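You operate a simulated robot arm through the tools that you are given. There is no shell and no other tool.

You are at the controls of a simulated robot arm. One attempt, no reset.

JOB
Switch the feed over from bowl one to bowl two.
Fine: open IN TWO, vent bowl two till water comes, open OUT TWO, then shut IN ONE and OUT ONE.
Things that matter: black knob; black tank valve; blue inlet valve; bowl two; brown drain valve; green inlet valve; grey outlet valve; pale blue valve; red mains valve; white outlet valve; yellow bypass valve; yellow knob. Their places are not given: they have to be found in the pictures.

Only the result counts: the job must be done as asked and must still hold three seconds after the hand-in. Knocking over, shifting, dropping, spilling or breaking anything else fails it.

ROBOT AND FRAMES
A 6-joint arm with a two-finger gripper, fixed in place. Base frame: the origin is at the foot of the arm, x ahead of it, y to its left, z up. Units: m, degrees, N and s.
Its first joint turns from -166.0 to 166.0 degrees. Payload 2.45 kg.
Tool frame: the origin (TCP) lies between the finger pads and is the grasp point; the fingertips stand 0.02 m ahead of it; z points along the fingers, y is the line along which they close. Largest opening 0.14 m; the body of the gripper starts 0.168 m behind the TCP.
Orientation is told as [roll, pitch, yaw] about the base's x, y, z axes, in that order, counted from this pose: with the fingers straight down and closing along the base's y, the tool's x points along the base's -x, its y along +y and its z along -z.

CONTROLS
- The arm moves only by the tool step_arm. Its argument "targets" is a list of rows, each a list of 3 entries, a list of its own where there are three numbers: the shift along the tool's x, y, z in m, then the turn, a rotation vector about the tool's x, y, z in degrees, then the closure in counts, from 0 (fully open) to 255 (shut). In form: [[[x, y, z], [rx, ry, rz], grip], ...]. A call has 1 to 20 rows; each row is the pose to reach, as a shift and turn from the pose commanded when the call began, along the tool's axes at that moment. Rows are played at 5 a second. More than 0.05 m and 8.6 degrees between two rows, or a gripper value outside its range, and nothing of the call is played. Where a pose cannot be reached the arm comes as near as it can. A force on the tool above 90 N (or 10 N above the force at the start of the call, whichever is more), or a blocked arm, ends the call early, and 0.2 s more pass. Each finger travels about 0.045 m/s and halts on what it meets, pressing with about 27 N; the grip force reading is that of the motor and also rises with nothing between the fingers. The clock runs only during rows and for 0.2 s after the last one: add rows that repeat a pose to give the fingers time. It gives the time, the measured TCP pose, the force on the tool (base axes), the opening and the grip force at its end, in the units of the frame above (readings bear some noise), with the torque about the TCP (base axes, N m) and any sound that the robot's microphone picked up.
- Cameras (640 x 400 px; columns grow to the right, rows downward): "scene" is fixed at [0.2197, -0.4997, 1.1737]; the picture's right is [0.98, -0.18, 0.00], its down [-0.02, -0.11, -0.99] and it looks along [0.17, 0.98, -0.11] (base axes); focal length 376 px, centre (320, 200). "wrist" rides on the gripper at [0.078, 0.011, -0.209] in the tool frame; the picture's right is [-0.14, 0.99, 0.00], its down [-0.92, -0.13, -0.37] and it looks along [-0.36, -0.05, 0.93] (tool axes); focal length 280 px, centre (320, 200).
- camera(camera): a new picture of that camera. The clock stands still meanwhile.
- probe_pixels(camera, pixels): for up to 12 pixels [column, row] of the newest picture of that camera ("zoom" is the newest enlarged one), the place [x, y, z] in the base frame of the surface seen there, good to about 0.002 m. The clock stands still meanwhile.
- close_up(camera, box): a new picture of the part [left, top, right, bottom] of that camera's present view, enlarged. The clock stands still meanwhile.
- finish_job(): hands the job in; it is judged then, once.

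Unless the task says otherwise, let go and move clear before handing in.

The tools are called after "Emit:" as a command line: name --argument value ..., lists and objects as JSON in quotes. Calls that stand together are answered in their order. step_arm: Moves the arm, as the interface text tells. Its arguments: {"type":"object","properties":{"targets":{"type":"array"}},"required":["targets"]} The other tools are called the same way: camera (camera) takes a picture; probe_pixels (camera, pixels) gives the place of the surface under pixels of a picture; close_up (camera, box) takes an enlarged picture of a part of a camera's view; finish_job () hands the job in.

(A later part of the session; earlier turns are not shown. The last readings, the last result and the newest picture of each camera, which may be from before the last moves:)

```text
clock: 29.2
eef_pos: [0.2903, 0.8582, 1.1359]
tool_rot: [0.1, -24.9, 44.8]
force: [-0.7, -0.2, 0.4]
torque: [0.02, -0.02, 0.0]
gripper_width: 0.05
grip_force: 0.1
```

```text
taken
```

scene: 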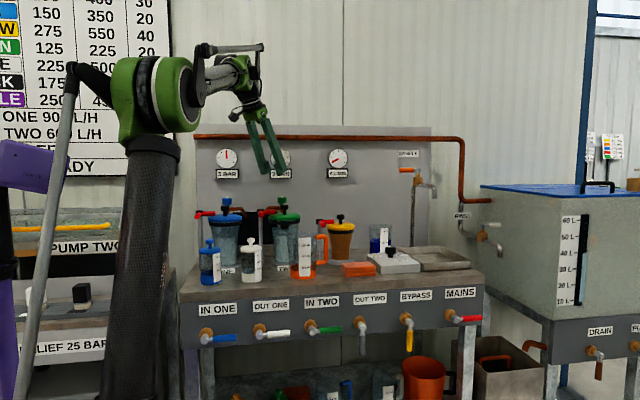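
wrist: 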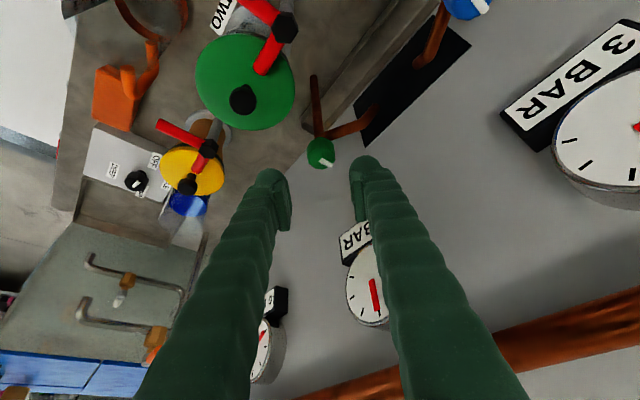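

The knob (wrist 320,153) is centred between the open fingers. I'll advance 0.12 m along the tool axis to straddle it.

Emit:
step_arm --targets '[[[0.0005, 0, 0.03], [0, 0, 0], 164], [[0.001, 0, 0.06], [0, 0, 0], 164], [[0.0018, -0.0003, 0.085], [0, 0, 0], 164], [[0.0022, -0.0005, 0.105], [0, 0, 0], 164], [[0.0026, -0.0006, 0.1202], [0, 0, 0], 164], [[0.0026, -0.0006, 0.1202], [0, 0, 0], 164]]'

Emit:
camera --camera "wrist"

Emit:
close_up --camera "wrist" --box '[240, 110, 400, 210]'

Emit:
close_up --camera "scene" --box '[200, 130, 360, 230]'

```text
clock: 30.6
eef_pos: [0.3255, 0.8894, 1.0251]
tool_rot: [0.1, -24.9, 44.9]
force: [0.5, 0.8, 0.0]
torque: [-0.02, -0.01, 0.02]
gripper_width: 0.05
grip_force: 0.1
```

```text
taken
```

wrist: 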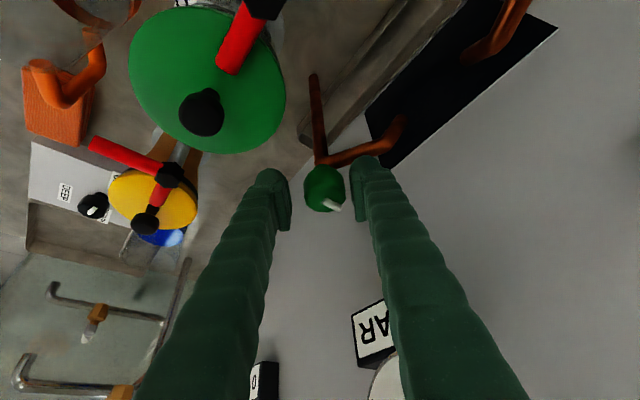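

```text
4.00 times, centred on (320, 160) of wrist
```

zoom: 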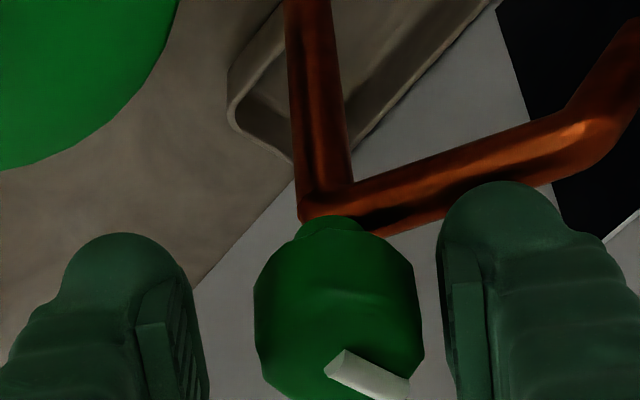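

```text
4.00 times, centred on (280, 180) of scene
```

zoom: 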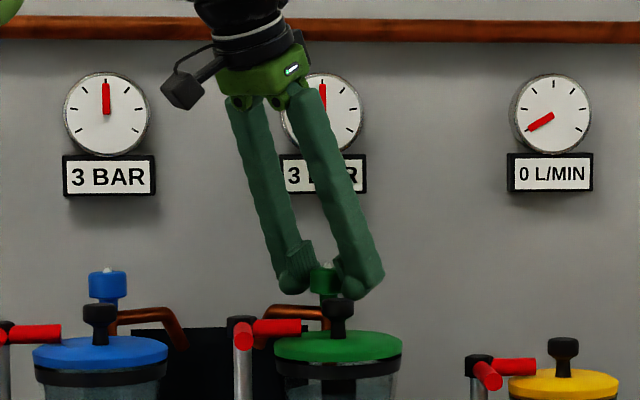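

The knob sits between the pads, about 2.5 mm off centre towards the right finger. I'll nudge the tool over and close on it.

Emit:
step_arm --targets '[[[-0.0015, 0.0025, 0], [0, 0, 0], 164], [[-0.0015, 0.0025, 0], [0, 0, 0], 190], [[-0.0015, 0.0025, 0], [0, 0, 0], 215], [[-0.0015, 0.0025, 0], [0, 0, 0], 235], [[-0.0015, 0.0025, 0], [0, 0, 0], 235]]'

Emit:
close_up --camera "wrist" --box '[240, 110, 400, 210]'

```text
clock: 31.8
eef_pos: [0.3242, 0.8936, 1.0256]
tool_rot: [-0.1, -24.9, 45.0]
force: [-4.4, 11.0, 2.6]
torque: [0.11, 0.1, 0.04]
gripper_width: 0.032
grip_force: 45.2
```

```text
4.00 times, centred on (320, 160) of wrist
```

zoom: 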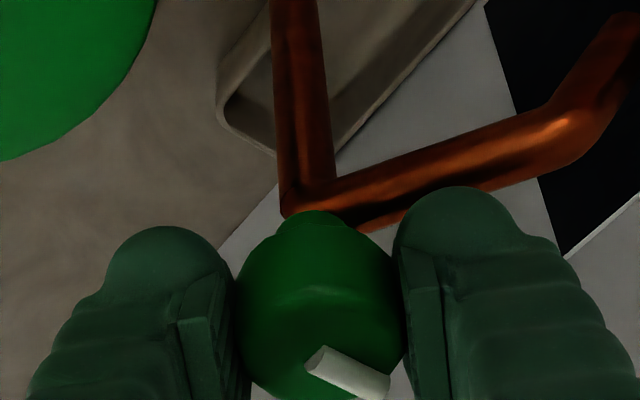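

The knob is gripped at 0.032 m with a small side load of about 11 N. I'll ease over 1 mm and turn it anticlockwise 45° about the vertical, then look and listen.

Emit:
step_arm --targets '[[[0, 0.001, 0], [0, 0, 0], 235], [[0, 0.001, 0], [-3.17, 0, -6.8], 235], [[0, 0.001, 0], [-6.34, 0, -13.6], 235], [[0, 0.001, 0], [-9.51, 0, -20.39], 235], [[0, 0.001, 0], [-12.68, 0, -27.19], 235], [[0, 0.001, 0], [-15.85, 0, -33.98], 235], [[0, 0.001, 0], [-19.02, 0, -40.78], 235]]'

Emit:
camera --camera "wrist"

Emit:
close_up --camera "wrist" --box '[240, 110, 400, 210]'

Emit:
close_up --camera "scene" --box '[200, 180, 360, 280]'

```text
clock: 33.4
eef_pos: [0.3251, 0.8929, 1.0255]
tool_rot: [0.2, -25.1, 89.8]
force: [13.2, -6.3, 2.1]
torque: [-0.06, -0.25, -0.63]
gripper_width: 0.0319
grip_force: 45.0
```

```text
taken
```

wrist: 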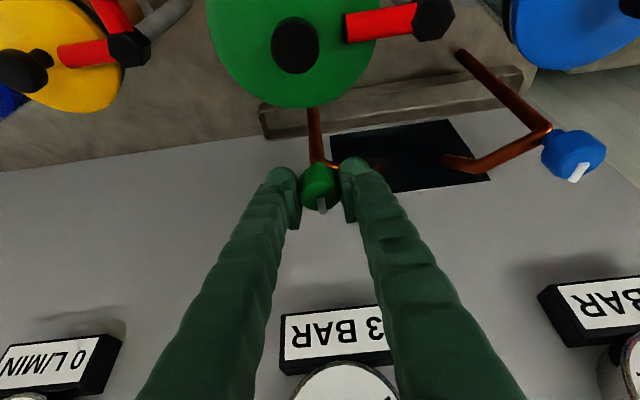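

```text
4.00 times, centred on (320, 160) of wrist
```

zoom: 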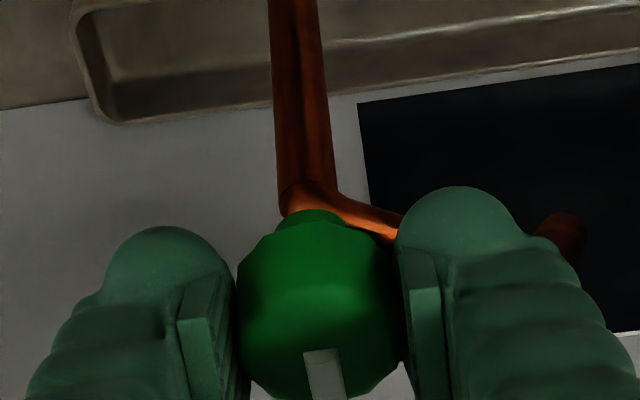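

```text
4.00 times, centred on (280, 230) of scene
```

zoom: 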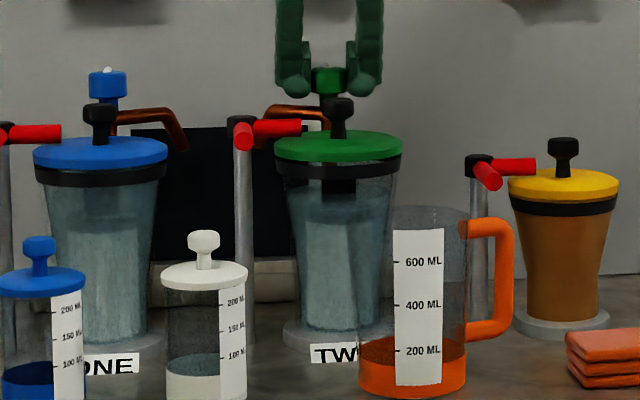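

The knob stayed put: in the gripper's frame its pointer has moved and still faces the back wall, so the pads slipped against a stop (torque -0.63 N m). I'll try the other way, turning clockwise 45° from here.

Emit:
step_arm --targets '[[[0, 0, 0], [3.17, 0, 6.8], 235], [[0, 0, 0], [6.34, 0, 13.6], 235], [[0, 0, 0], [9.51, 0, 20.39], 235], [[0, 0, 0], [12.68, 0, 27.19], 235], [[0, 0, 0], [15.85, 0, 33.98], 235], [[0, 0, 0], [19.02, 0, 40.78], 235]]'

Emit:
camera --camera "wrist"

Emit:
close_up --camera "wrist" --box '[240, 110, 400, 210]'

Emit:
close_up --camera "scene" --box '[200, 180, 360, 280]'

```text
clock: 34.8
eef_pos: [0.323, 0.895, 1.026]
tool_rot: [0.0, -24.9, 44.7]
force: [20.1, 1.8, 12.5]
torque: [0.0, -0.39, -0.03]
gripper_width: 0.0322
grip_force: 44.9
```

```text
taken
```

wrist: 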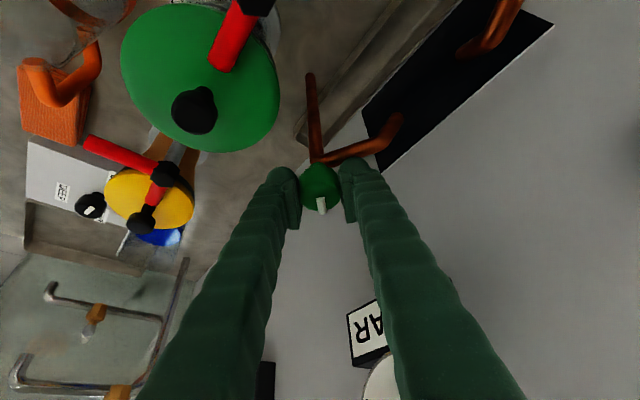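

```text
4.00 times, centred on (320, 160) of wrist
```

zoom: 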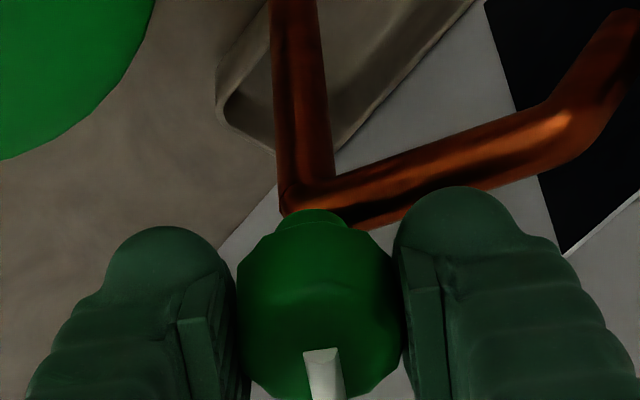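

```text
4.00 times, centred on (280, 230) of scene
```

zoom: 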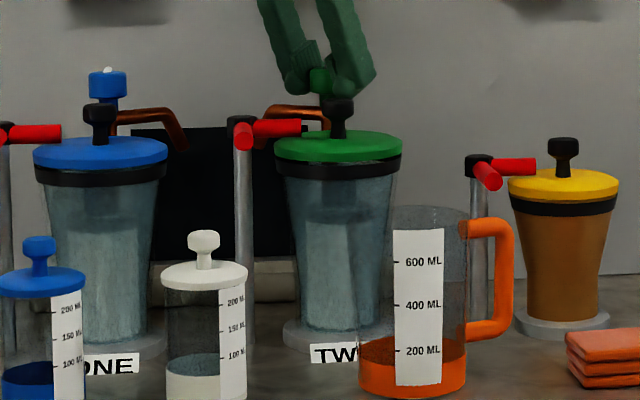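

Clockwise works: the pointer turned with the gripper and now points 45° round towards +x. I'll zoom on the spout and the bowl's water level to see whether it is venting.

Emit:
close_up --camera "scene" --box '[262, 190, 310, 240]'

Emit:
step_arm --targets '[[[0, 0, 0], [0, 0, 0], 235], [[0, 0, 0], [0, 0, 0], 235]]'

Emit:
close_up --camera "scene" --box '[262, 190, 310, 240]'

```text
8.00 times, centred on (286, 215) of scene
```

zoom: 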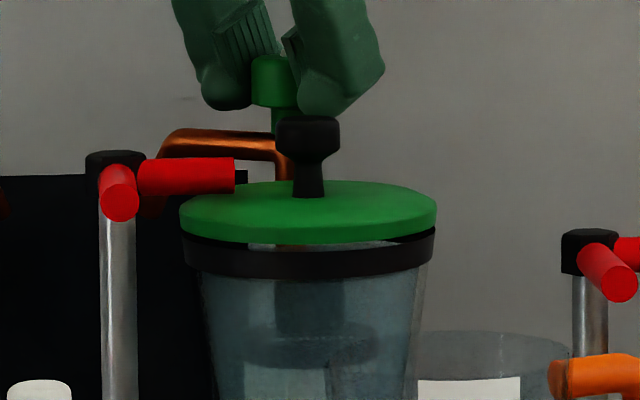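

```text
clock: 35.4
eef_pos: [0.3242, 0.8931, 1.0244]
tool_rot: [0.1, -24.9, 44.8]
force: [21.0, 2.6, 14.7]
torque: [0.08, -0.27, -0.03]
gripper_width: 0.032
grip_force: 45.3
```

```text
8.00 times, centred on (286, 215) of scene
```

zoom: 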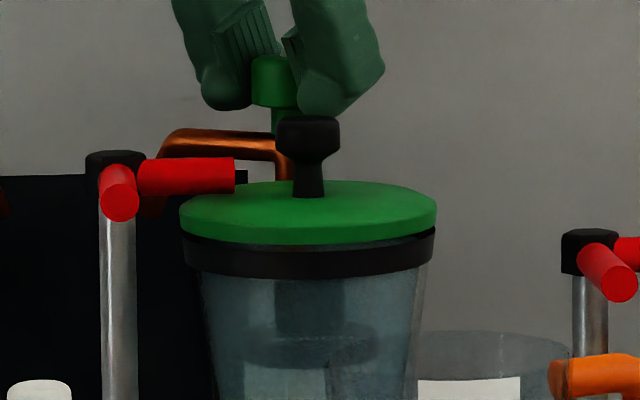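

The water has risen right up under the black collar while the vent is part open. I'll check the spout tip with the wrist camera and the dark board behind it.

Emit:
camera --camera "wrist"

Emit:
close_up --camera "wrist" --box '[340, 60, 480, 180]'

Emit:
close_up --camera "scene" --box '[230, 200, 290, 260]'

```text
taken
```

wrist: 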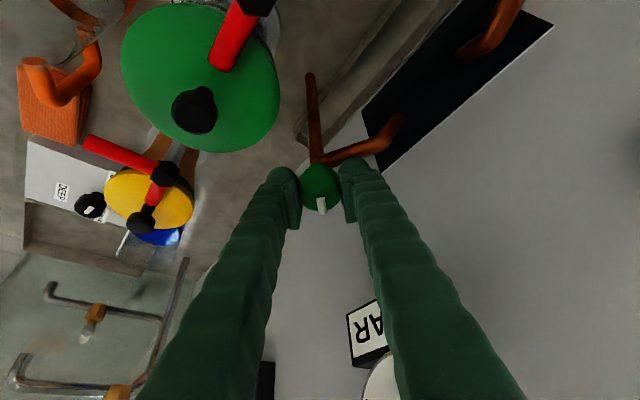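

```text
3.33 times, centred on (410, 120) of wrist
```

zoom: 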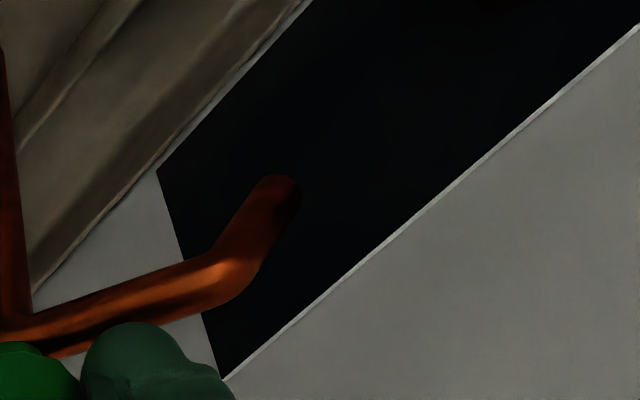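

```text
6.67 times, centred on (260, 230) of scene
```

zoom: 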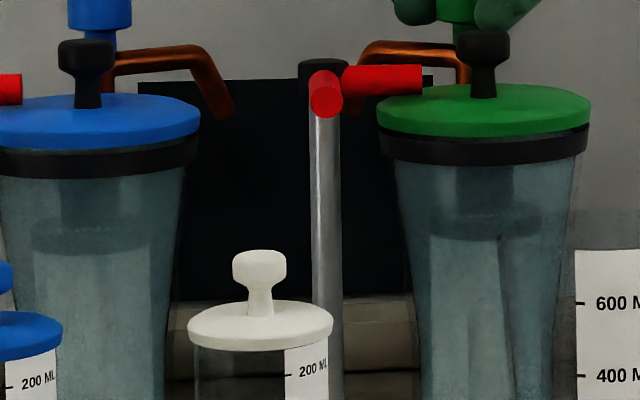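

No water at the spout tip yet (wrist 390,130). I'll hold the knob and let the clock run briefly, then look again.

Emit:
step_arm --targets '[[[0, 0, 0], [0, 0, 0], 235], [[0, 0, 0], [0, 0, 0], 235], [[0, 0, 0], [0, 0, 0], 235]]'

Emit:
close_up --camera "wrist" --box '[340, 60, 480, 180]'

Emit:
close_up --camera "scene" --box '[250, 190, 310, 250]'

```text
clock: 36.2
eef_pos: [0.3241, 0.8937, 1.0257]
tool_rot: [0.0, -24.8, 44.8]
force: [20.6, 4.0, 16.8]
torque: [0.1, -0.31, -0.01]
gripper_width: 0.0322
grip_force: 45.2
```

```text
3.33 times, centred on (410, 120) of wrist
```

zoom: 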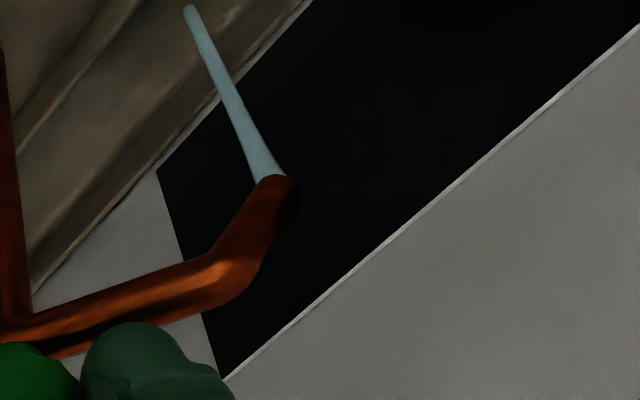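

```text
6.67 times, centred on (280, 220) of scene
```

zoom: 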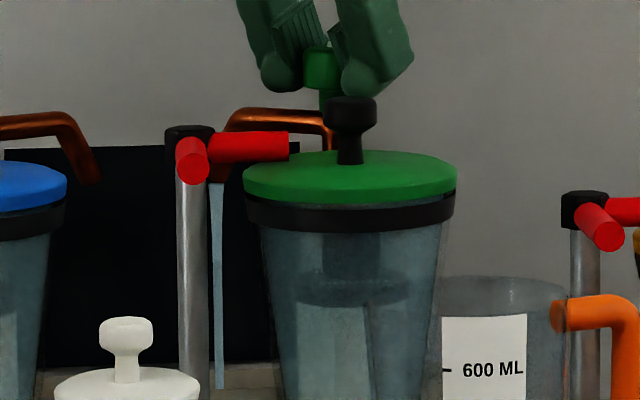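

Water is now running from the spout (wrist zoom 230,100; scene zoom 218,280), so the air is out. I'll shut the vent now by turning the knob back anticlockwise, a few degrees past to seat it on its stop.

Emit:
step_arm --targets '[[[0, 0, 0], [-3.4, 0, -7.25], 235], [[0, 0, 0], [-6.8, 0, -14.5], 235], [[0, 0, 0], [-10.1, 0, -21.75], 235], [[0, 0, 0], [-13.5, 0, -29.0], 235], [[0, 0, 0], [-16.9, 0, -36.25], 235], [[0, 0, 0], [-20.3, 0, -43.5], 235], [[0, 0, 0], [-22.0, 0, -47.1], 235]]'

Emit:
camera --camera "wrist"

Emit:
close_up --camera "wrist" --box '[240, 110, 400, 210]'

Emit:
close_up --camera "scene" --box '[250, 190, 310, 250]'

```text
clock: 37.8
eef_pos: [0.326, 0.8917, 1.0249]
tool_rot: [0.1, -25.0, 96.9]
force: [29.6, -6.3, 8.2]
torque: [-0.13, -0.46, -0.52]
gripper_width: 0.0324
grip_force: 44.7
```

```text
taken
```

wrist: 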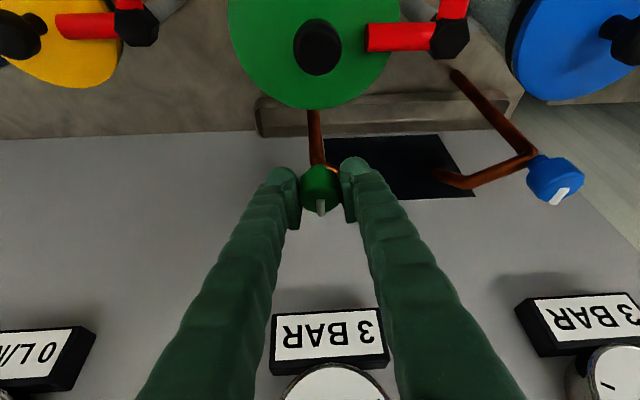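

```text
4.00 times, centred on (320, 160) of wrist
```

zoom: 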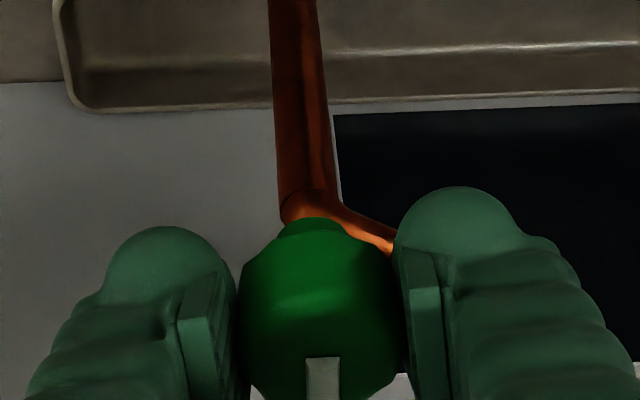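

```text
6.67 times, centred on (280, 220) of scene
```

zoom: 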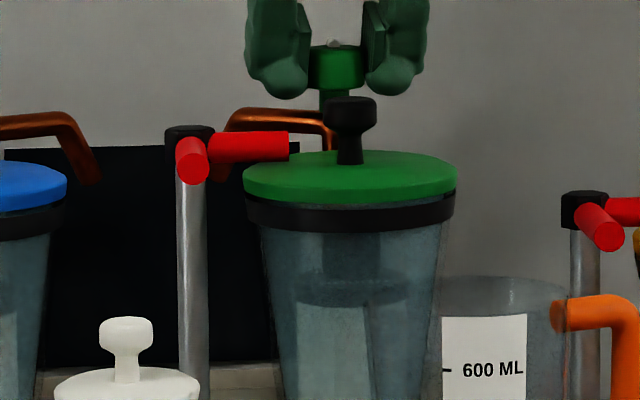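

The vent is shut: the stream has stopped, the pointer is back to the wall and the stop torque is -0.52 N m. I'll open the fingers and draw straight back along the tool axis.

Emit:
step_arm --targets '[[[0, 0, 0], [0, 0, 0], 200], [[0, 0, 0], [0, 0, 0], 164], [[0, 0, 0], [0, 0, 0], 164], [[0, 0, -0.02], [0, 0, 0], 164], [[0, 0, -0.05], [0, 0, 0], 164], [[0, 0, -0.09], [0, 0, 0], 164], [[0, 0, -0.13], [0, 0, 0], 164], [[0, 0, -0.17], [0, 0, 0], 164]]'

Emit:
camera --camera "wrist"

Emit:
camera --camera "scene"

```text
clock: 39.6
eef_pos: [0.3328, 0.8236, 1.1812]
tool_rot: [0.0, -24.9, 96.8]
force: [-0.2, 0.1, 0.6]
torque: [-0.04, 0.01, -0.01]
gripper_width: 0.0499
grip_force: 0.0
```

```text
taken
```

wrist: 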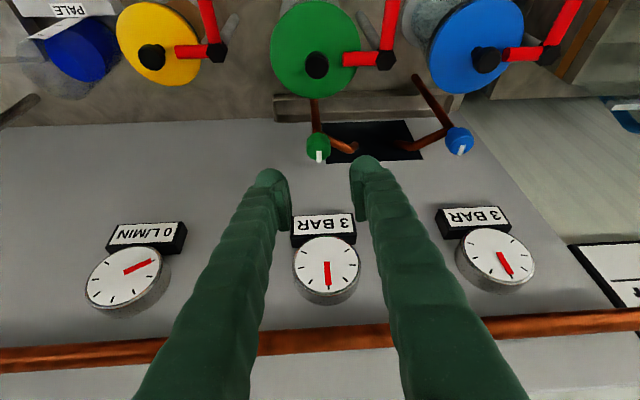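

```text
taken
```

scene: 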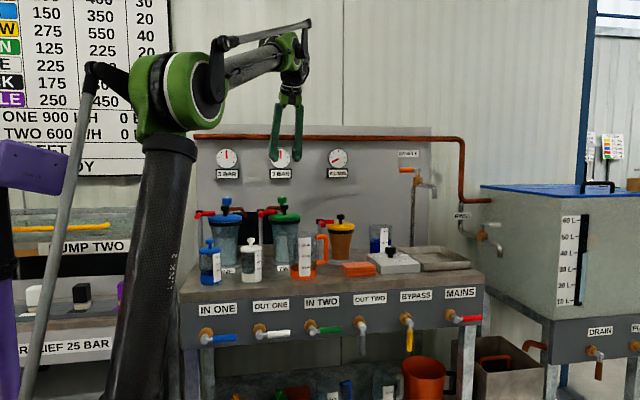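

The gauges read 3 BAR on both bowls and the vent knob is clear. Next is OUT TWO, so I'll pull back in front of the bench at (0.49, 0.43, 1.15), tilting the tool to 45° with the fingers shut.

Emit:
step_arm --targets '[[[0.0385, -0.0108, -0.0145], [0.41, -2, 0.58], 255], [[0.077, -0.0216, -0.0291], [0.81, -4, 1.16], 255], [[0.1154, -0.0323, -0.0436], [1.22, -6, 1.75], 255], [[0.1539, -0.0431, -0.0581], [1.63, -8, 2.33], 255], [[0.1924, -0.0539, -0.0727], [2.04, -10, 2.91], 255], [[0.2309, -0.0647, -0.0872], [2.44, -12, 3.49], 255], [[0.2694, -0.0755, -0.1017], [2.85, -14, 4.07], 255], [[0.3078, -0.0862, -0.1162], [3.26, -16, 4.66], 255], [[0.3463, -0.097, -0.1308], [3.66, -18, 5.24], 255], [[0.3848, -0.1078, -0.1453], [4.07, -20, 5.82], 255], [[0.3848, -0.1078, -0.1453], [4.07, -20, 5.82], 255]]'

Emit:
close_up --camera "scene" --box '[200, 140, 360, 240]'

```text
clock: 42.0
eef_pos: [0.4862, 0.4291, 1.1494]
tool_rot: [0.1, -45.0, 89.6]
force: [0.1, -1.0, 0.2]
torque: [0.03, 0.04, 0.0]
gripper_width: 0.0
grip_force: 26.9
```

```text
4.00 times, centred on (280, 190) of scene
```

zoom: 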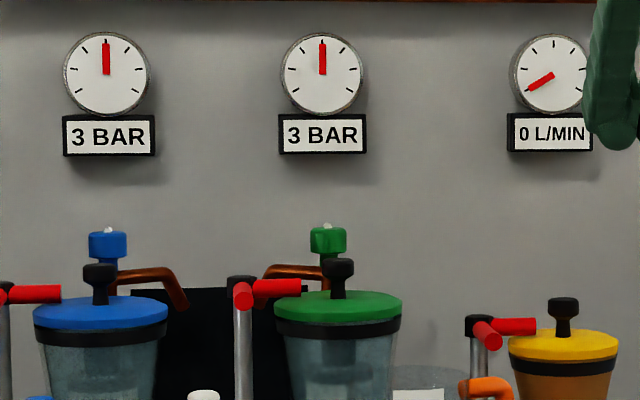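

Both gauges hold 3 BAR and the stream has stayed off. I'll lower to the front-left of the grey OUT TWO handle (pivot x≈0.527), as I did for IN TWO.

Emit:
step_arm --targets '[[[0.031, 0, 0.031], [0, 0, 0], 255], [[0.062, -0.001, 0.062], [0, 0, 0], 255], [[0.093, -0.001, 0.093], [0, 0, 0], 255], [[0.124, -0.001, 0.124], [0, 0, 0], 255], [[0.155, -0.002, 0.155], [0, 0, 0], 255], [[0.186, -0.002, 0.186], [0, 0, 0], 255], [[0.217, -0.002, 0.217], [0, 0, 0], 255], [[0.248, -0.003, 0.248], [0, 0, 0], 255], [[0.279, -0.003, 0.279], [0, 0, 0], 255], [[0.3097, -0.003, 0.311], [0, 0, 0], 255], [[0.3097, -0.003, 0.311], [0, 0, 0], 255]]'

Emit:
camera --camera "wrist"

Emit:
camera --camera "scene"

```text
clock: 44.4
eef_pos: [0.4898, 0.4306, 0.7101]
tool_rot: [0.1, -45.0, 89.6]
force: [0.6, 0.1, -1.5]
torque: [0.0, 0.01, 0.02]
gripper_width: 0.0001
grip_force: 27.1
```

```text
taken
```

wrist: 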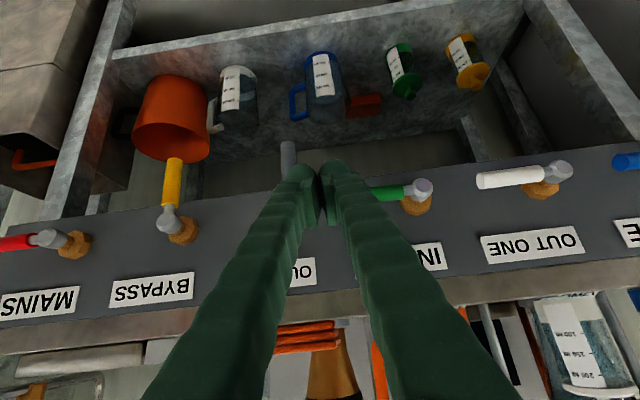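

```text
taken
```

scene: 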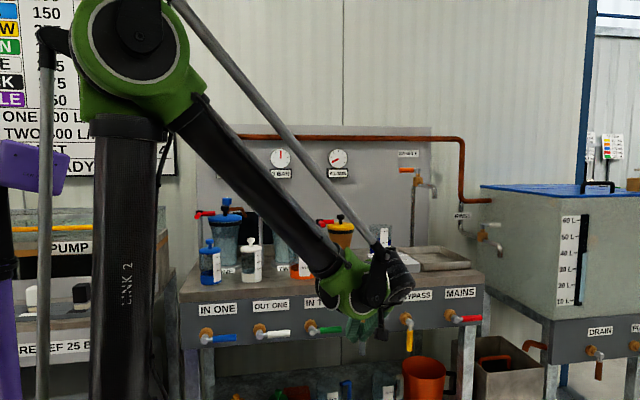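

The closed fingers are between the grey handle (wrist 288,160) and the green handle's tip, clear of both. I'll slide in along the tool axis to sit left of the grey handle.

Emit:
step_arm --targets '[[[0, 0, 0.03], [0, 0, 0], 255], [[0, 0, 0.06], [0, 0, 0], 255], [[-0.001, 0, 0.09], [0, 0, 0], 255], [[-0.0012, 0, 0.11], [0, 0, 0], 255], [[-0.0016, 0, 0.129], [0, 0, 0], 255], [[-0.0016, 0, 0.129], [0, 0, 0], 255]]'

Emit:
camera --camera "wrist"

```text
clock: 45.8
eef_pos: [0.4893, 0.5219, 0.6174]
tool_rot: [0.2, -45.0, 89.6]
force: [0.7, -0.4, 0.4]
torque: [0.0, 0.0, 0.01]
gripper_width: 0.0001
grip_force: 27.2
```

```text
taken
```

wrist: 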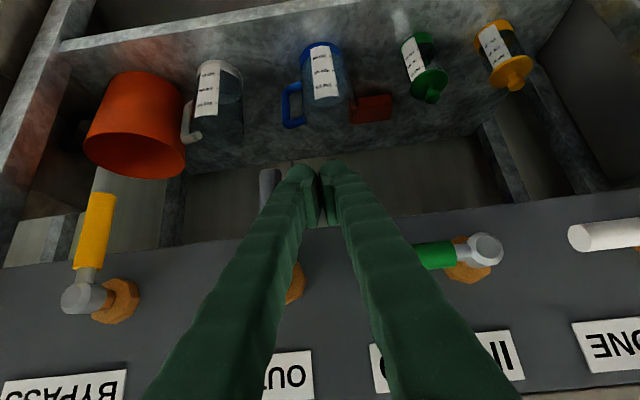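

The fingers are in place left of the grey handle with no contact. I'll sweep the same quarter arc to bring OUT TWO level.

Emit:
step_arm --targets '[[[-0.0005, -0.008, -0.0005], [0, 0, 0], 255], [[-0.001, -0.0142, -0.001], [0, 0, 0], 255], [[0.0011, -0.0185, 0.0011], [0, 0, 0], 255], [[0.0032, -0.0228, 0.0032], [0, 0, 0], 255], [[0.0048, -0.029, 0.0048], [0, 0, 0], 255], [[0.0064, -0.0351, 0.0064], [0, 0, 0], 255], [[0.0067, -0.043, 0.0067], [0, 0, 0], 255], [[0.0066, -0.0508, 0.0066], [0, 0, 0], 255], [[0.0052, -0.0591, 0.0052], [0, 0, 0], 255], [[0.0035, -0.0674, 0.0035], [0, 0, 0], 255], [[0.0002, -0.0753, 0.0002], [0, 0, 0], 255], [[-0.0035, -0.0831, -0.0035], [0, 0, 0], 255], [[-0.009, -0.09, -0.009], [0, 0, 0], 255], [[-0.0146, -0.0957, -0.0146], [0, 0, 0], 255], [[-0.0165, -0.0957, -0.0165], [0, 0, 0], 255], [[-0.0165, -0.0957, -0.0165], [0, 0, 0], 255]]'

Emit:
camera --camera "wrist"

Emit:
camera --camera "scene"

```text
clock: 49.2
eef_pos: [0.5854, 0.5206, 0.6439]
tool_rot: [0.1, -45.1, 89.6]
force: [-0.8, -4.6, -3.6]
torque: [0.12, -0.05, 0.0]
gripper_width: 0.0061
grip_force: 29.0
```

```text
taken
```

wrist: 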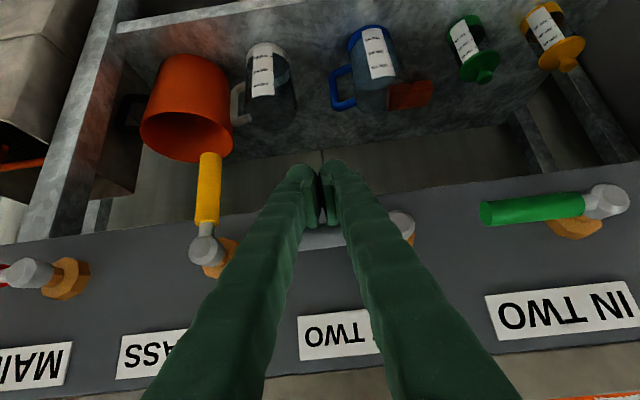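

```text
taken
```

scene: 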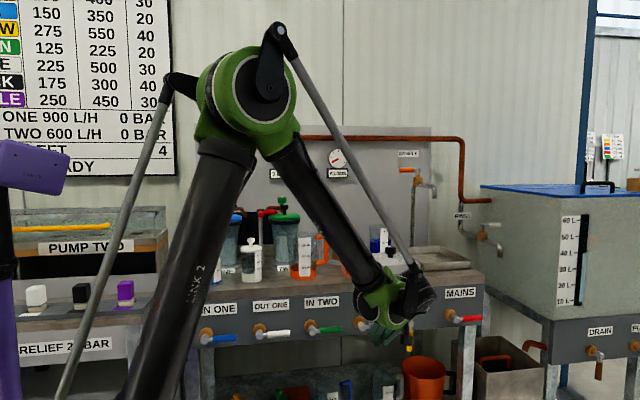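

The grey lever appears level behind the fingers (wrist ~330,238), with a light contact force of about 6 N. I'll lower slightly, back out, and inspect it.

Emit:
step_arm --targets '[[[0.0085, 0, 0.0085], [0, 0, 0], 255], [[0.0085, 0, -0.03], [0, 0, 0], 255], [[0.0085, 0, -0.075], [0, 0, 0], 255], [[0.0085, 0, -0.12], [0, 0, 0], 255], [[-0.02, 0, -0.15], [0, 0, 0], 255], [[-0.05, 0, -0.18], [0, 0, 0], 255]]'

Emit:
camera --camera "wrist"

Emit:
camera --camera "scene"

```text
clock: 50.6
eef_pos: [0.5862, 0.4291, 0.8083]
tool_rot: [0.1, -45.0, 89.6]
force: [0.2, 0.0, 0.3]
torque: [-0.02, -0.01, 0.0]
gripper_width: 0.0
grip_force: 29.1
```

```text
taken
```

wrist: 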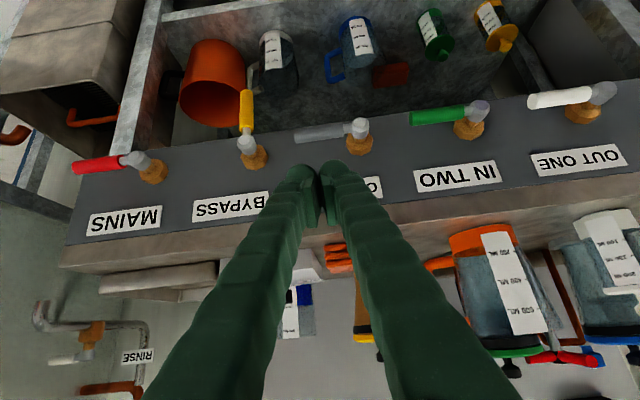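

```text
taken
```

scene: 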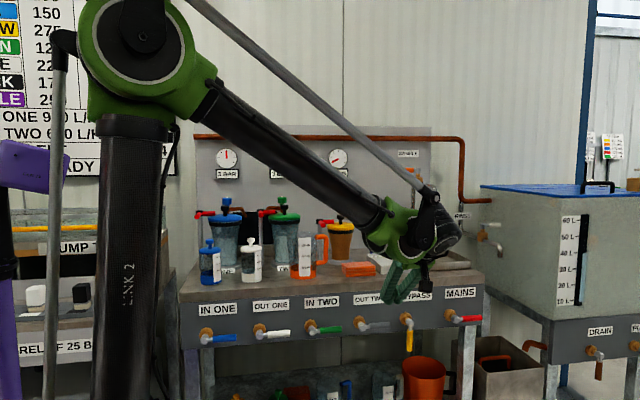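

Emit:
close_up --camera "scene" --box '[290, 280, 450, 380]'

Emit:
probe_pixels --camera "wrist" --pixels '[[345, 129], [320, 133], [302, 136], [465, 111], [440, 114], [418, 117], [590, 94], [560, 97], [535, 101], [604, 91]]'

```text
4.00 times, centred on (370, 330) of scene
```

zoom: 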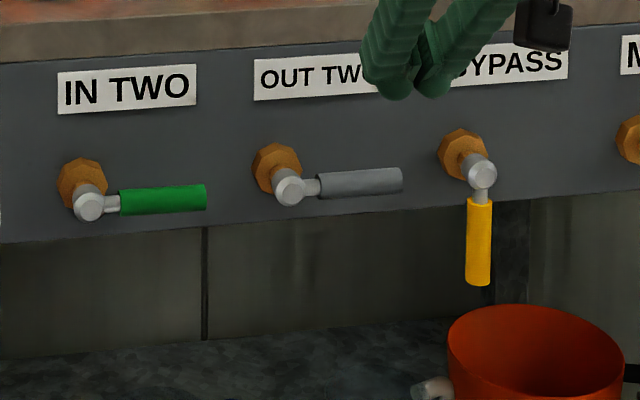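

```text
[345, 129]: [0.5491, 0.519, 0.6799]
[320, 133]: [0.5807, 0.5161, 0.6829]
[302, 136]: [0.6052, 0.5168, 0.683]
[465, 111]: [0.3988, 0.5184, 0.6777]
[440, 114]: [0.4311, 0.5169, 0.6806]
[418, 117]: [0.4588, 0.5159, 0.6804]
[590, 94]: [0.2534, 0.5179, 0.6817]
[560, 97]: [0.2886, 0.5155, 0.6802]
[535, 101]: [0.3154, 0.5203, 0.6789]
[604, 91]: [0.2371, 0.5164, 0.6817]
```

Both IN TWO and OUT TWO levers are level (z≈0.68 along each). Next I shut IN ONE; a steeper tool suits its close position, so I'll check the bench edge and the blue and white handles precisely first.

Emit:
probe_pixels --camera "scene" --pixels '[[300, 284], [300, 290], [230, 292], [220, 296], [208, 336], [214, 338], [220, 338], [234, 336], [207, 328], [204, 342], [210, 262], [250, 262]]'

Emit:
close_up --camera "scene" --box '[190, 280, 310, 360]'

```text
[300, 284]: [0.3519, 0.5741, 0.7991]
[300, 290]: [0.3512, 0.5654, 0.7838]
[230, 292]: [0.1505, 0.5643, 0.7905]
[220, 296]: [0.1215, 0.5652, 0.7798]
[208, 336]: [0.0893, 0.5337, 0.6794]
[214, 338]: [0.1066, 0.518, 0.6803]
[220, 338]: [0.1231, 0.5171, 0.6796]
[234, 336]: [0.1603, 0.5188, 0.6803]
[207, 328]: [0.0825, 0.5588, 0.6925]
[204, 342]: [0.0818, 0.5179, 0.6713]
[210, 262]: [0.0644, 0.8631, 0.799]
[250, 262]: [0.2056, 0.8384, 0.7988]
```

```text
5.00 times, centred on (250, 320) of scene
```

zoom: 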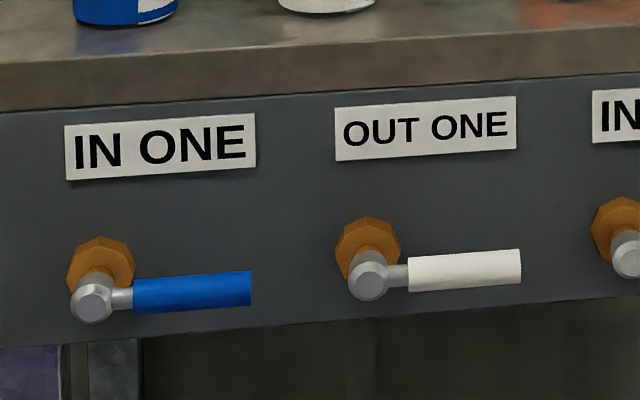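

The bench edge is flush with the panel at y≈0.565, and the blue lever runs from pivot (0.083, 0.679) to x≈0.167. Before moving left I'll check how close the neighbouring pump bench is.

Emit:
probe_pixels --camera "scene" --pixels '[[125, 285], [125, 300], [163, 262], [168, 285], [160, 310], [170, 225], [125, 340], [178, 330], [175, 300], [155, 350]]'

Emit:
close_up --camera "scene" --box '[60, 180, 260, 380]'

```text
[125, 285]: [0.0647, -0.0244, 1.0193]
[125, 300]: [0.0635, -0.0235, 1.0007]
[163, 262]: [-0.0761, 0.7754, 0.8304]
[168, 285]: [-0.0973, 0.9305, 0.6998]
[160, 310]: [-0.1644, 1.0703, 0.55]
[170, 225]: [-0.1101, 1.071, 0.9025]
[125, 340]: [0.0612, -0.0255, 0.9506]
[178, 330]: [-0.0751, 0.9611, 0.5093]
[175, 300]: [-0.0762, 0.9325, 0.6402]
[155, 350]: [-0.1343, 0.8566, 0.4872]
```

```text
2.00 times, centred on (160, 280) of scene
```

zoom: 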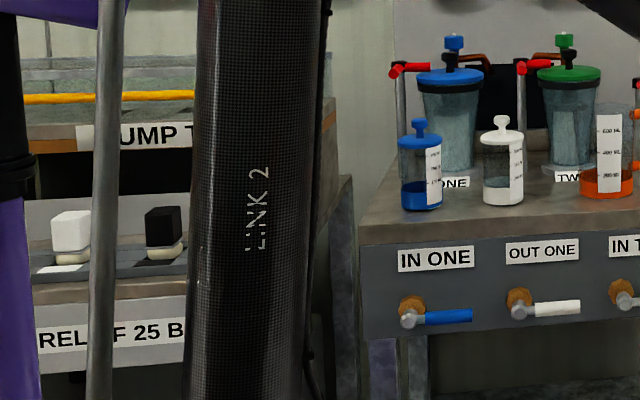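

The neighbouring bench ends at x≈-0.08, well clear. I'll move left to (0.147, 0.43, 0.85) while steepening the tool to 25° off vertical.

Emit:
step_arm --targets '[[[-0.003, 0.044, -0.003], [0, 2, 0], 255], [[-0.006, 0.088, -0.006], [0, 4, 0], 255], [[-0.009, 0.132, -0.009], [0, 6, 0], 255], [[-0.012, 0.176, -0.012], [0, 8, 0], 255], [[-0.015, 0.22, -0.015], [0, 10, 0], 255], [[-0.018, 0.264, -0.018], [0, 12, 0], 255], [[-0.021, 0.308, -0.021], [0, 14, 0], 255], [[-0.024, 0.352, -0.024], [0, 16, 0], 255], [[-0.027, 0.396, -0.027], [0, 18, 0], 255], [[-0.0304, 0.439, -0.029], [0, 20, 0], 255], [[-0.0304, 0.439, -0.029], [0, 20, 0], 255]]'

Emit:
camera --camera "wrist"

Emit:
camera --camera "scene"

```text
clock: 53.0
eef_pos: [0.1485, 0.43, 0.8498]
tool_rot: [0.0, -25.0, 89.7]
force: [-0.8, -0.6, -0.4]
torque: [0.02, 0.0, 0.0]
gripper_width: 0.0
grip_force: 29.3
```

```text
taken
```

wrist: 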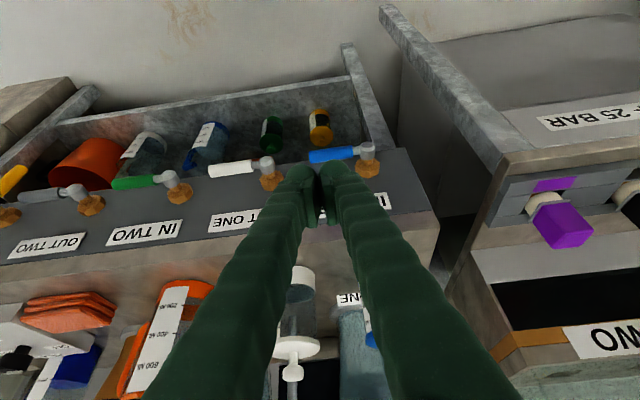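

```text
taken
```

scene: 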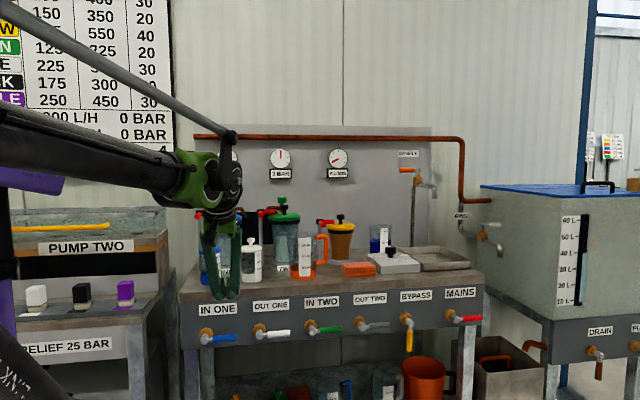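

The tool is above and in front of the blue handle, with both handles visible (wrist ~330,155 blue, ~230,168 white). I'll lower so the fingertips hover about 10 mm over the blue lever.

Emit:
step_arm --targets '[[[-0.0056, 0.0004, 0.0371], [0, 0, 0], 255], [[-0.0112, 0.0008, 0.0742], [0, 0, 0], 255], [[-0.0168, 0.0011, 0.1113], [0, 0, 0], 255], [[-0.0224, 0.0015, 0.1484], [0, 0, 0], 255], [[-0.0224, 0.0015, 0.1484], [0, 0, 0], 255]]'

Emit:
camera --camera "wrist"

Emit:
close_up --camera "scene" --box '[190, 260, 310, 360]'

```text
clock: 54.2
eef_pos: [0.1474, 0.5141, 0.7212]
tool_rot: [0.1, -25.1, 89.6]
force: [0.9, 0.6, 0.0]
torque: [0.0, 0.03, -0.02]
gripper_width: 0.0002
grip_force: 29.4
```

```text
taken
```

wrist: 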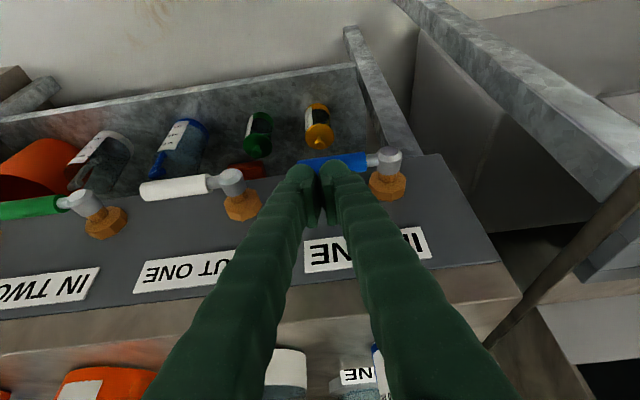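

```text
4.00 times, centred on (250, 310) of scene
```

zoom: 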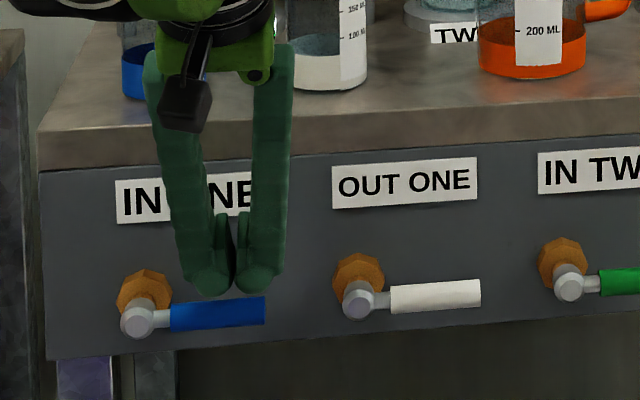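

The fingertips are right over the middle of the blue lever (scene zoom 235,285). I'll push it down and round in an arc, stopping at about 30° short of hanging to check.

Emit:
step_arm --targets '[[[0.0036, 0, 0.0078], [0, 0, 0], 255], [[0.0073, 0, 0.0157], [0, 0, 0], 255], [[0.0103, -0.0019, 0.022], [0, 0, 0], 255], [[0.0132, -0.0038, 0.0284], [0, 0, 0], 255], [[0.0165, -0.0037, 0.0353], [0, 0, 0], 255], [[0.0197, -0.0034, 0.0422], [0, 0, 0], 255], [[0.0229, -0.0011, 0.0491], [0, 0, 0], 255], [[0.0261, 0.0015, 0.056], [0, 0, 0], 255], [[0.0291, 0.006, 0.0623], [0, 0, 0], 255], [[0.032, 0.0107, 0.0686], [0, 0, 0], 255], [[0.032, 0.0107, 0.0686], [0, 0, 0], 255]]'

Emit:
camera --camera "wrist"

Emit:
close_up --camera "scene" --box '[190, 270, 310, 370]'

```text
clock: 56.6
eef_pos: [0.1335, 0.5144, 0.647]
tool_rot: [0.1, -25.0, 89.7]
force: [0.6, -0.1, -0.5]
torque: [0.01, 0.03, 0.0]
gripper_width: 0.0001
grip_force: 29.0
```

```text
taken
```

wrist: 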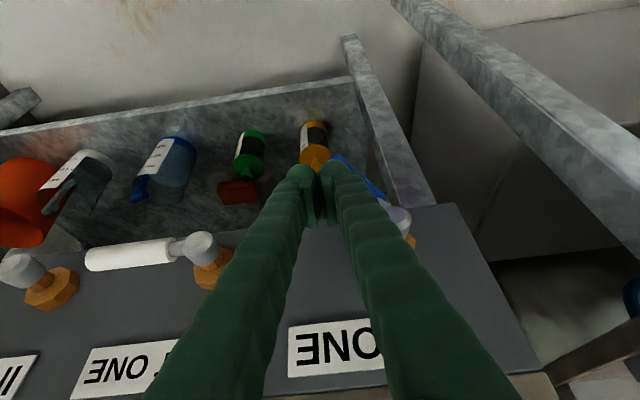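

```text
4.00 times, centred on (250, 320) of scene
```

zoom: 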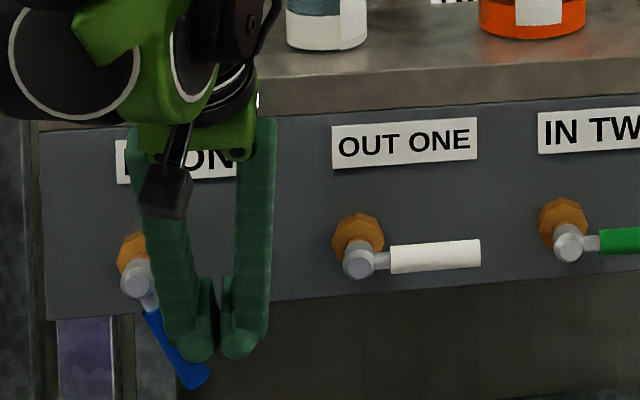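

The blue lever hangs at about 30° (scene zoom 175,350) with little resistance. I'll continue the arc to about 8° and check before the final seat.

Emit:
step_arm --targets '[[[0.0024, 0.0066, 0.0052], [0, 0, 0], 255], [[0.0048, 0.0132, 0.0103], [0, 0, 0], 255], [[0.0065, 0.0185, 0.0138], [0, 0, 0], 255], [[0.0073, 0.0225, 0.0155], [0, 0, 0], 255], [[0.0073, 0.0225, 0.0155], [0, 0, 0], 255]]'

Emit:
camera --camera "wrist"

Emit:
close_up --camera "scene" --box '[190, 290, 310, 390]'

```text
clock: 57.8
eef_pos: [0.1141, 0.5142, 0.6313]
tool_rot: [0.1, -25.0, 89.5]
force: [64.5, -1.3, 12.4]
torque: [0.11, 1.46, -0.46]
gripper_width: 0.0
grip_force: 29.6
```

```text
taken
```

wrist: 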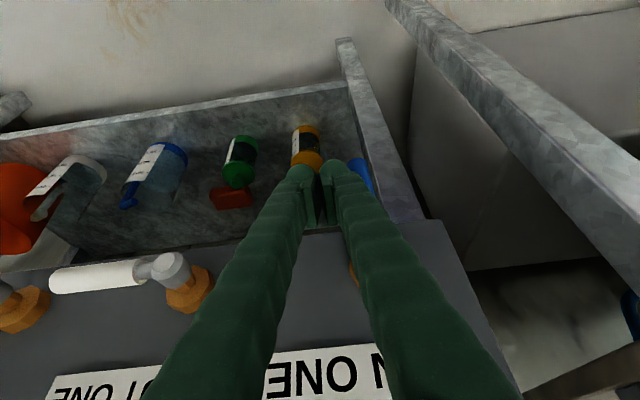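

```text
4.00 times, centred on (250, 340) of scene
```

zoom: 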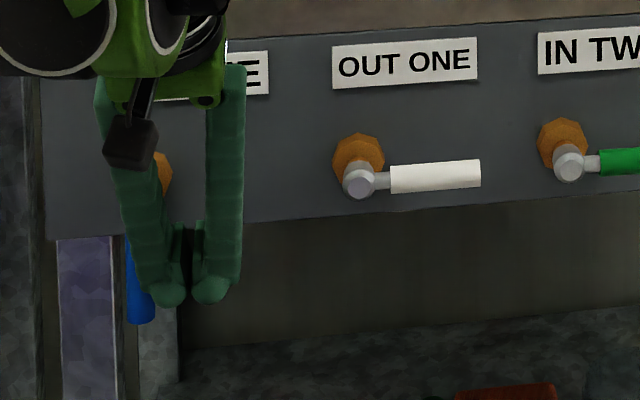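

The blue lever is hanging straight down against its stop (64 N sideways), so IN ONE is shut. I'll ease off to the right, then draw back up along the tool axis.

Emit:
step_arm --targets '[[[0, -0.006, 0], [0, 0, 0], 255], [[0, -0.016, 0], [0, 0, 0], 255], [[0, -0.016, -0.04], [0, 0, 0], 255], [[0, -0.016, -0.08], [0, 0, 0], 255], [[0, -0.016, -0.12], [0, 0, 0], 255], [[0, -0.016, -0.16], [0, 0, 0], 255], [[0, -0.016, -0.2], [0, 0, 0], 255]]'

Emit:
camera --camera "wrist"

Emit:
camera --camera "scene"

Emit:
close_up --camera "scene" --box '[190, 280, 310, 380]'

```text
clock: 59.4
eef_pos: [0.1269, 0.429, 0.8111]
tool_rot: [0.2, -25.0, 89.7]
force: [-0.4, -0.1, 0.2]
torque: [-0.01, 0.01, -0.02]
gripper_width: 0.0
grip_force: 28.9
```

```text
taken
```

wrist: 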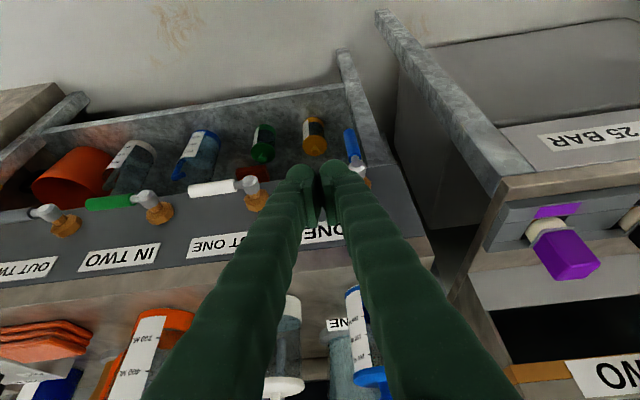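

```text
taken
```

scene: 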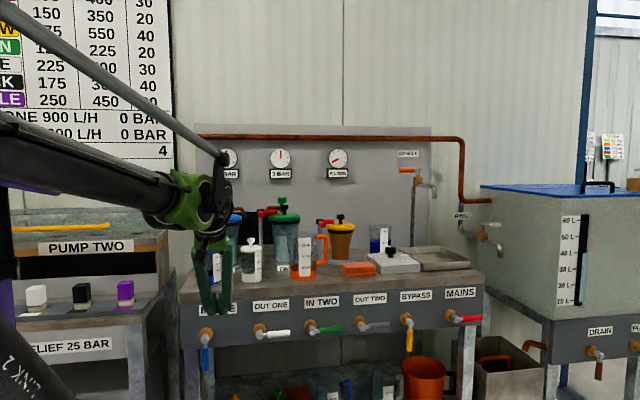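

```text
4.00 times, centred on (250, 330) of scene
```

zoom: 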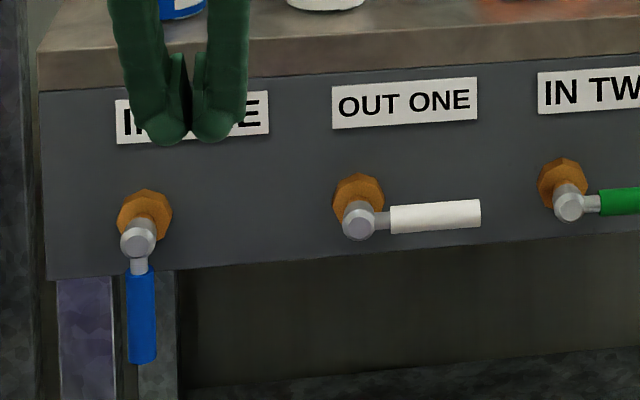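

IN ONE is clearly shut (blue handle straight down). I'll shift right and lower the fingertips to hover over the white OUT ONE lever (pivot x≈0.229).

Emit:
step_arm --targets '[[[0, -0.042, 0], [0, 0, 0], 255], [[0, -0.084, 0], [0, 0, 0], 255], [[0, -0.126, 0], [0, 0, 0], 255], [[0, -0.166, 0], [0, 0, 0], 255], [[-0.0133, -0.166, 0.0386], [0, 0, 0], 255], [[-0.0265, -0.166, 0.0771], [0, 0, 0], 255], [[-0.0398, -0.166, 0.1157], [0, 0, 0], 255], [[-0.0398, -0.166, 0.1157], [0, 0, 0], 255]]'

Emit:
camera --camera "wrist"

Emit:
close_up --camera "scene" --box '[210, 270, 330, 370]'

```text
clock: 61.2
eef_pos: [0.2932, 0.5152, 0.7217]
tool_rot: [0.1, -25.0, 89.7]
force: [0.1, 1.0, 0.4]
torque: [0.01, 0.02, 0.02]
gripper_width: 0.0001
grip_force: 29.2
```

```text
taken
```

wrist: 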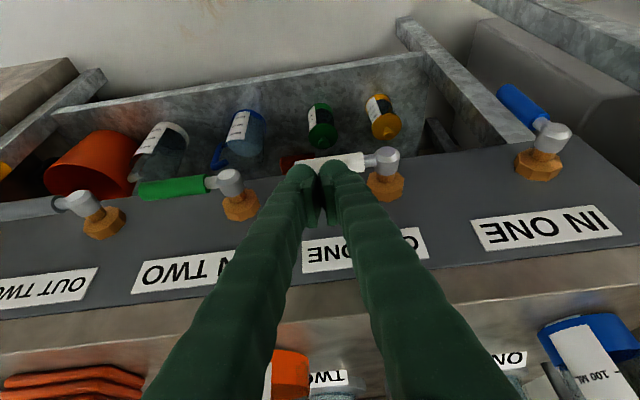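

```text
4.00 times, centred on (270, 320) of scene
```

zoom: 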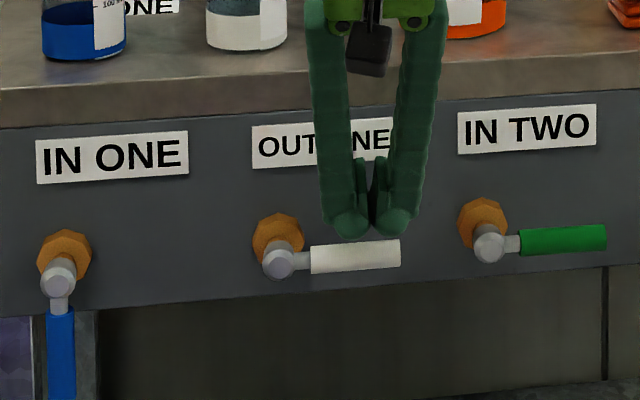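

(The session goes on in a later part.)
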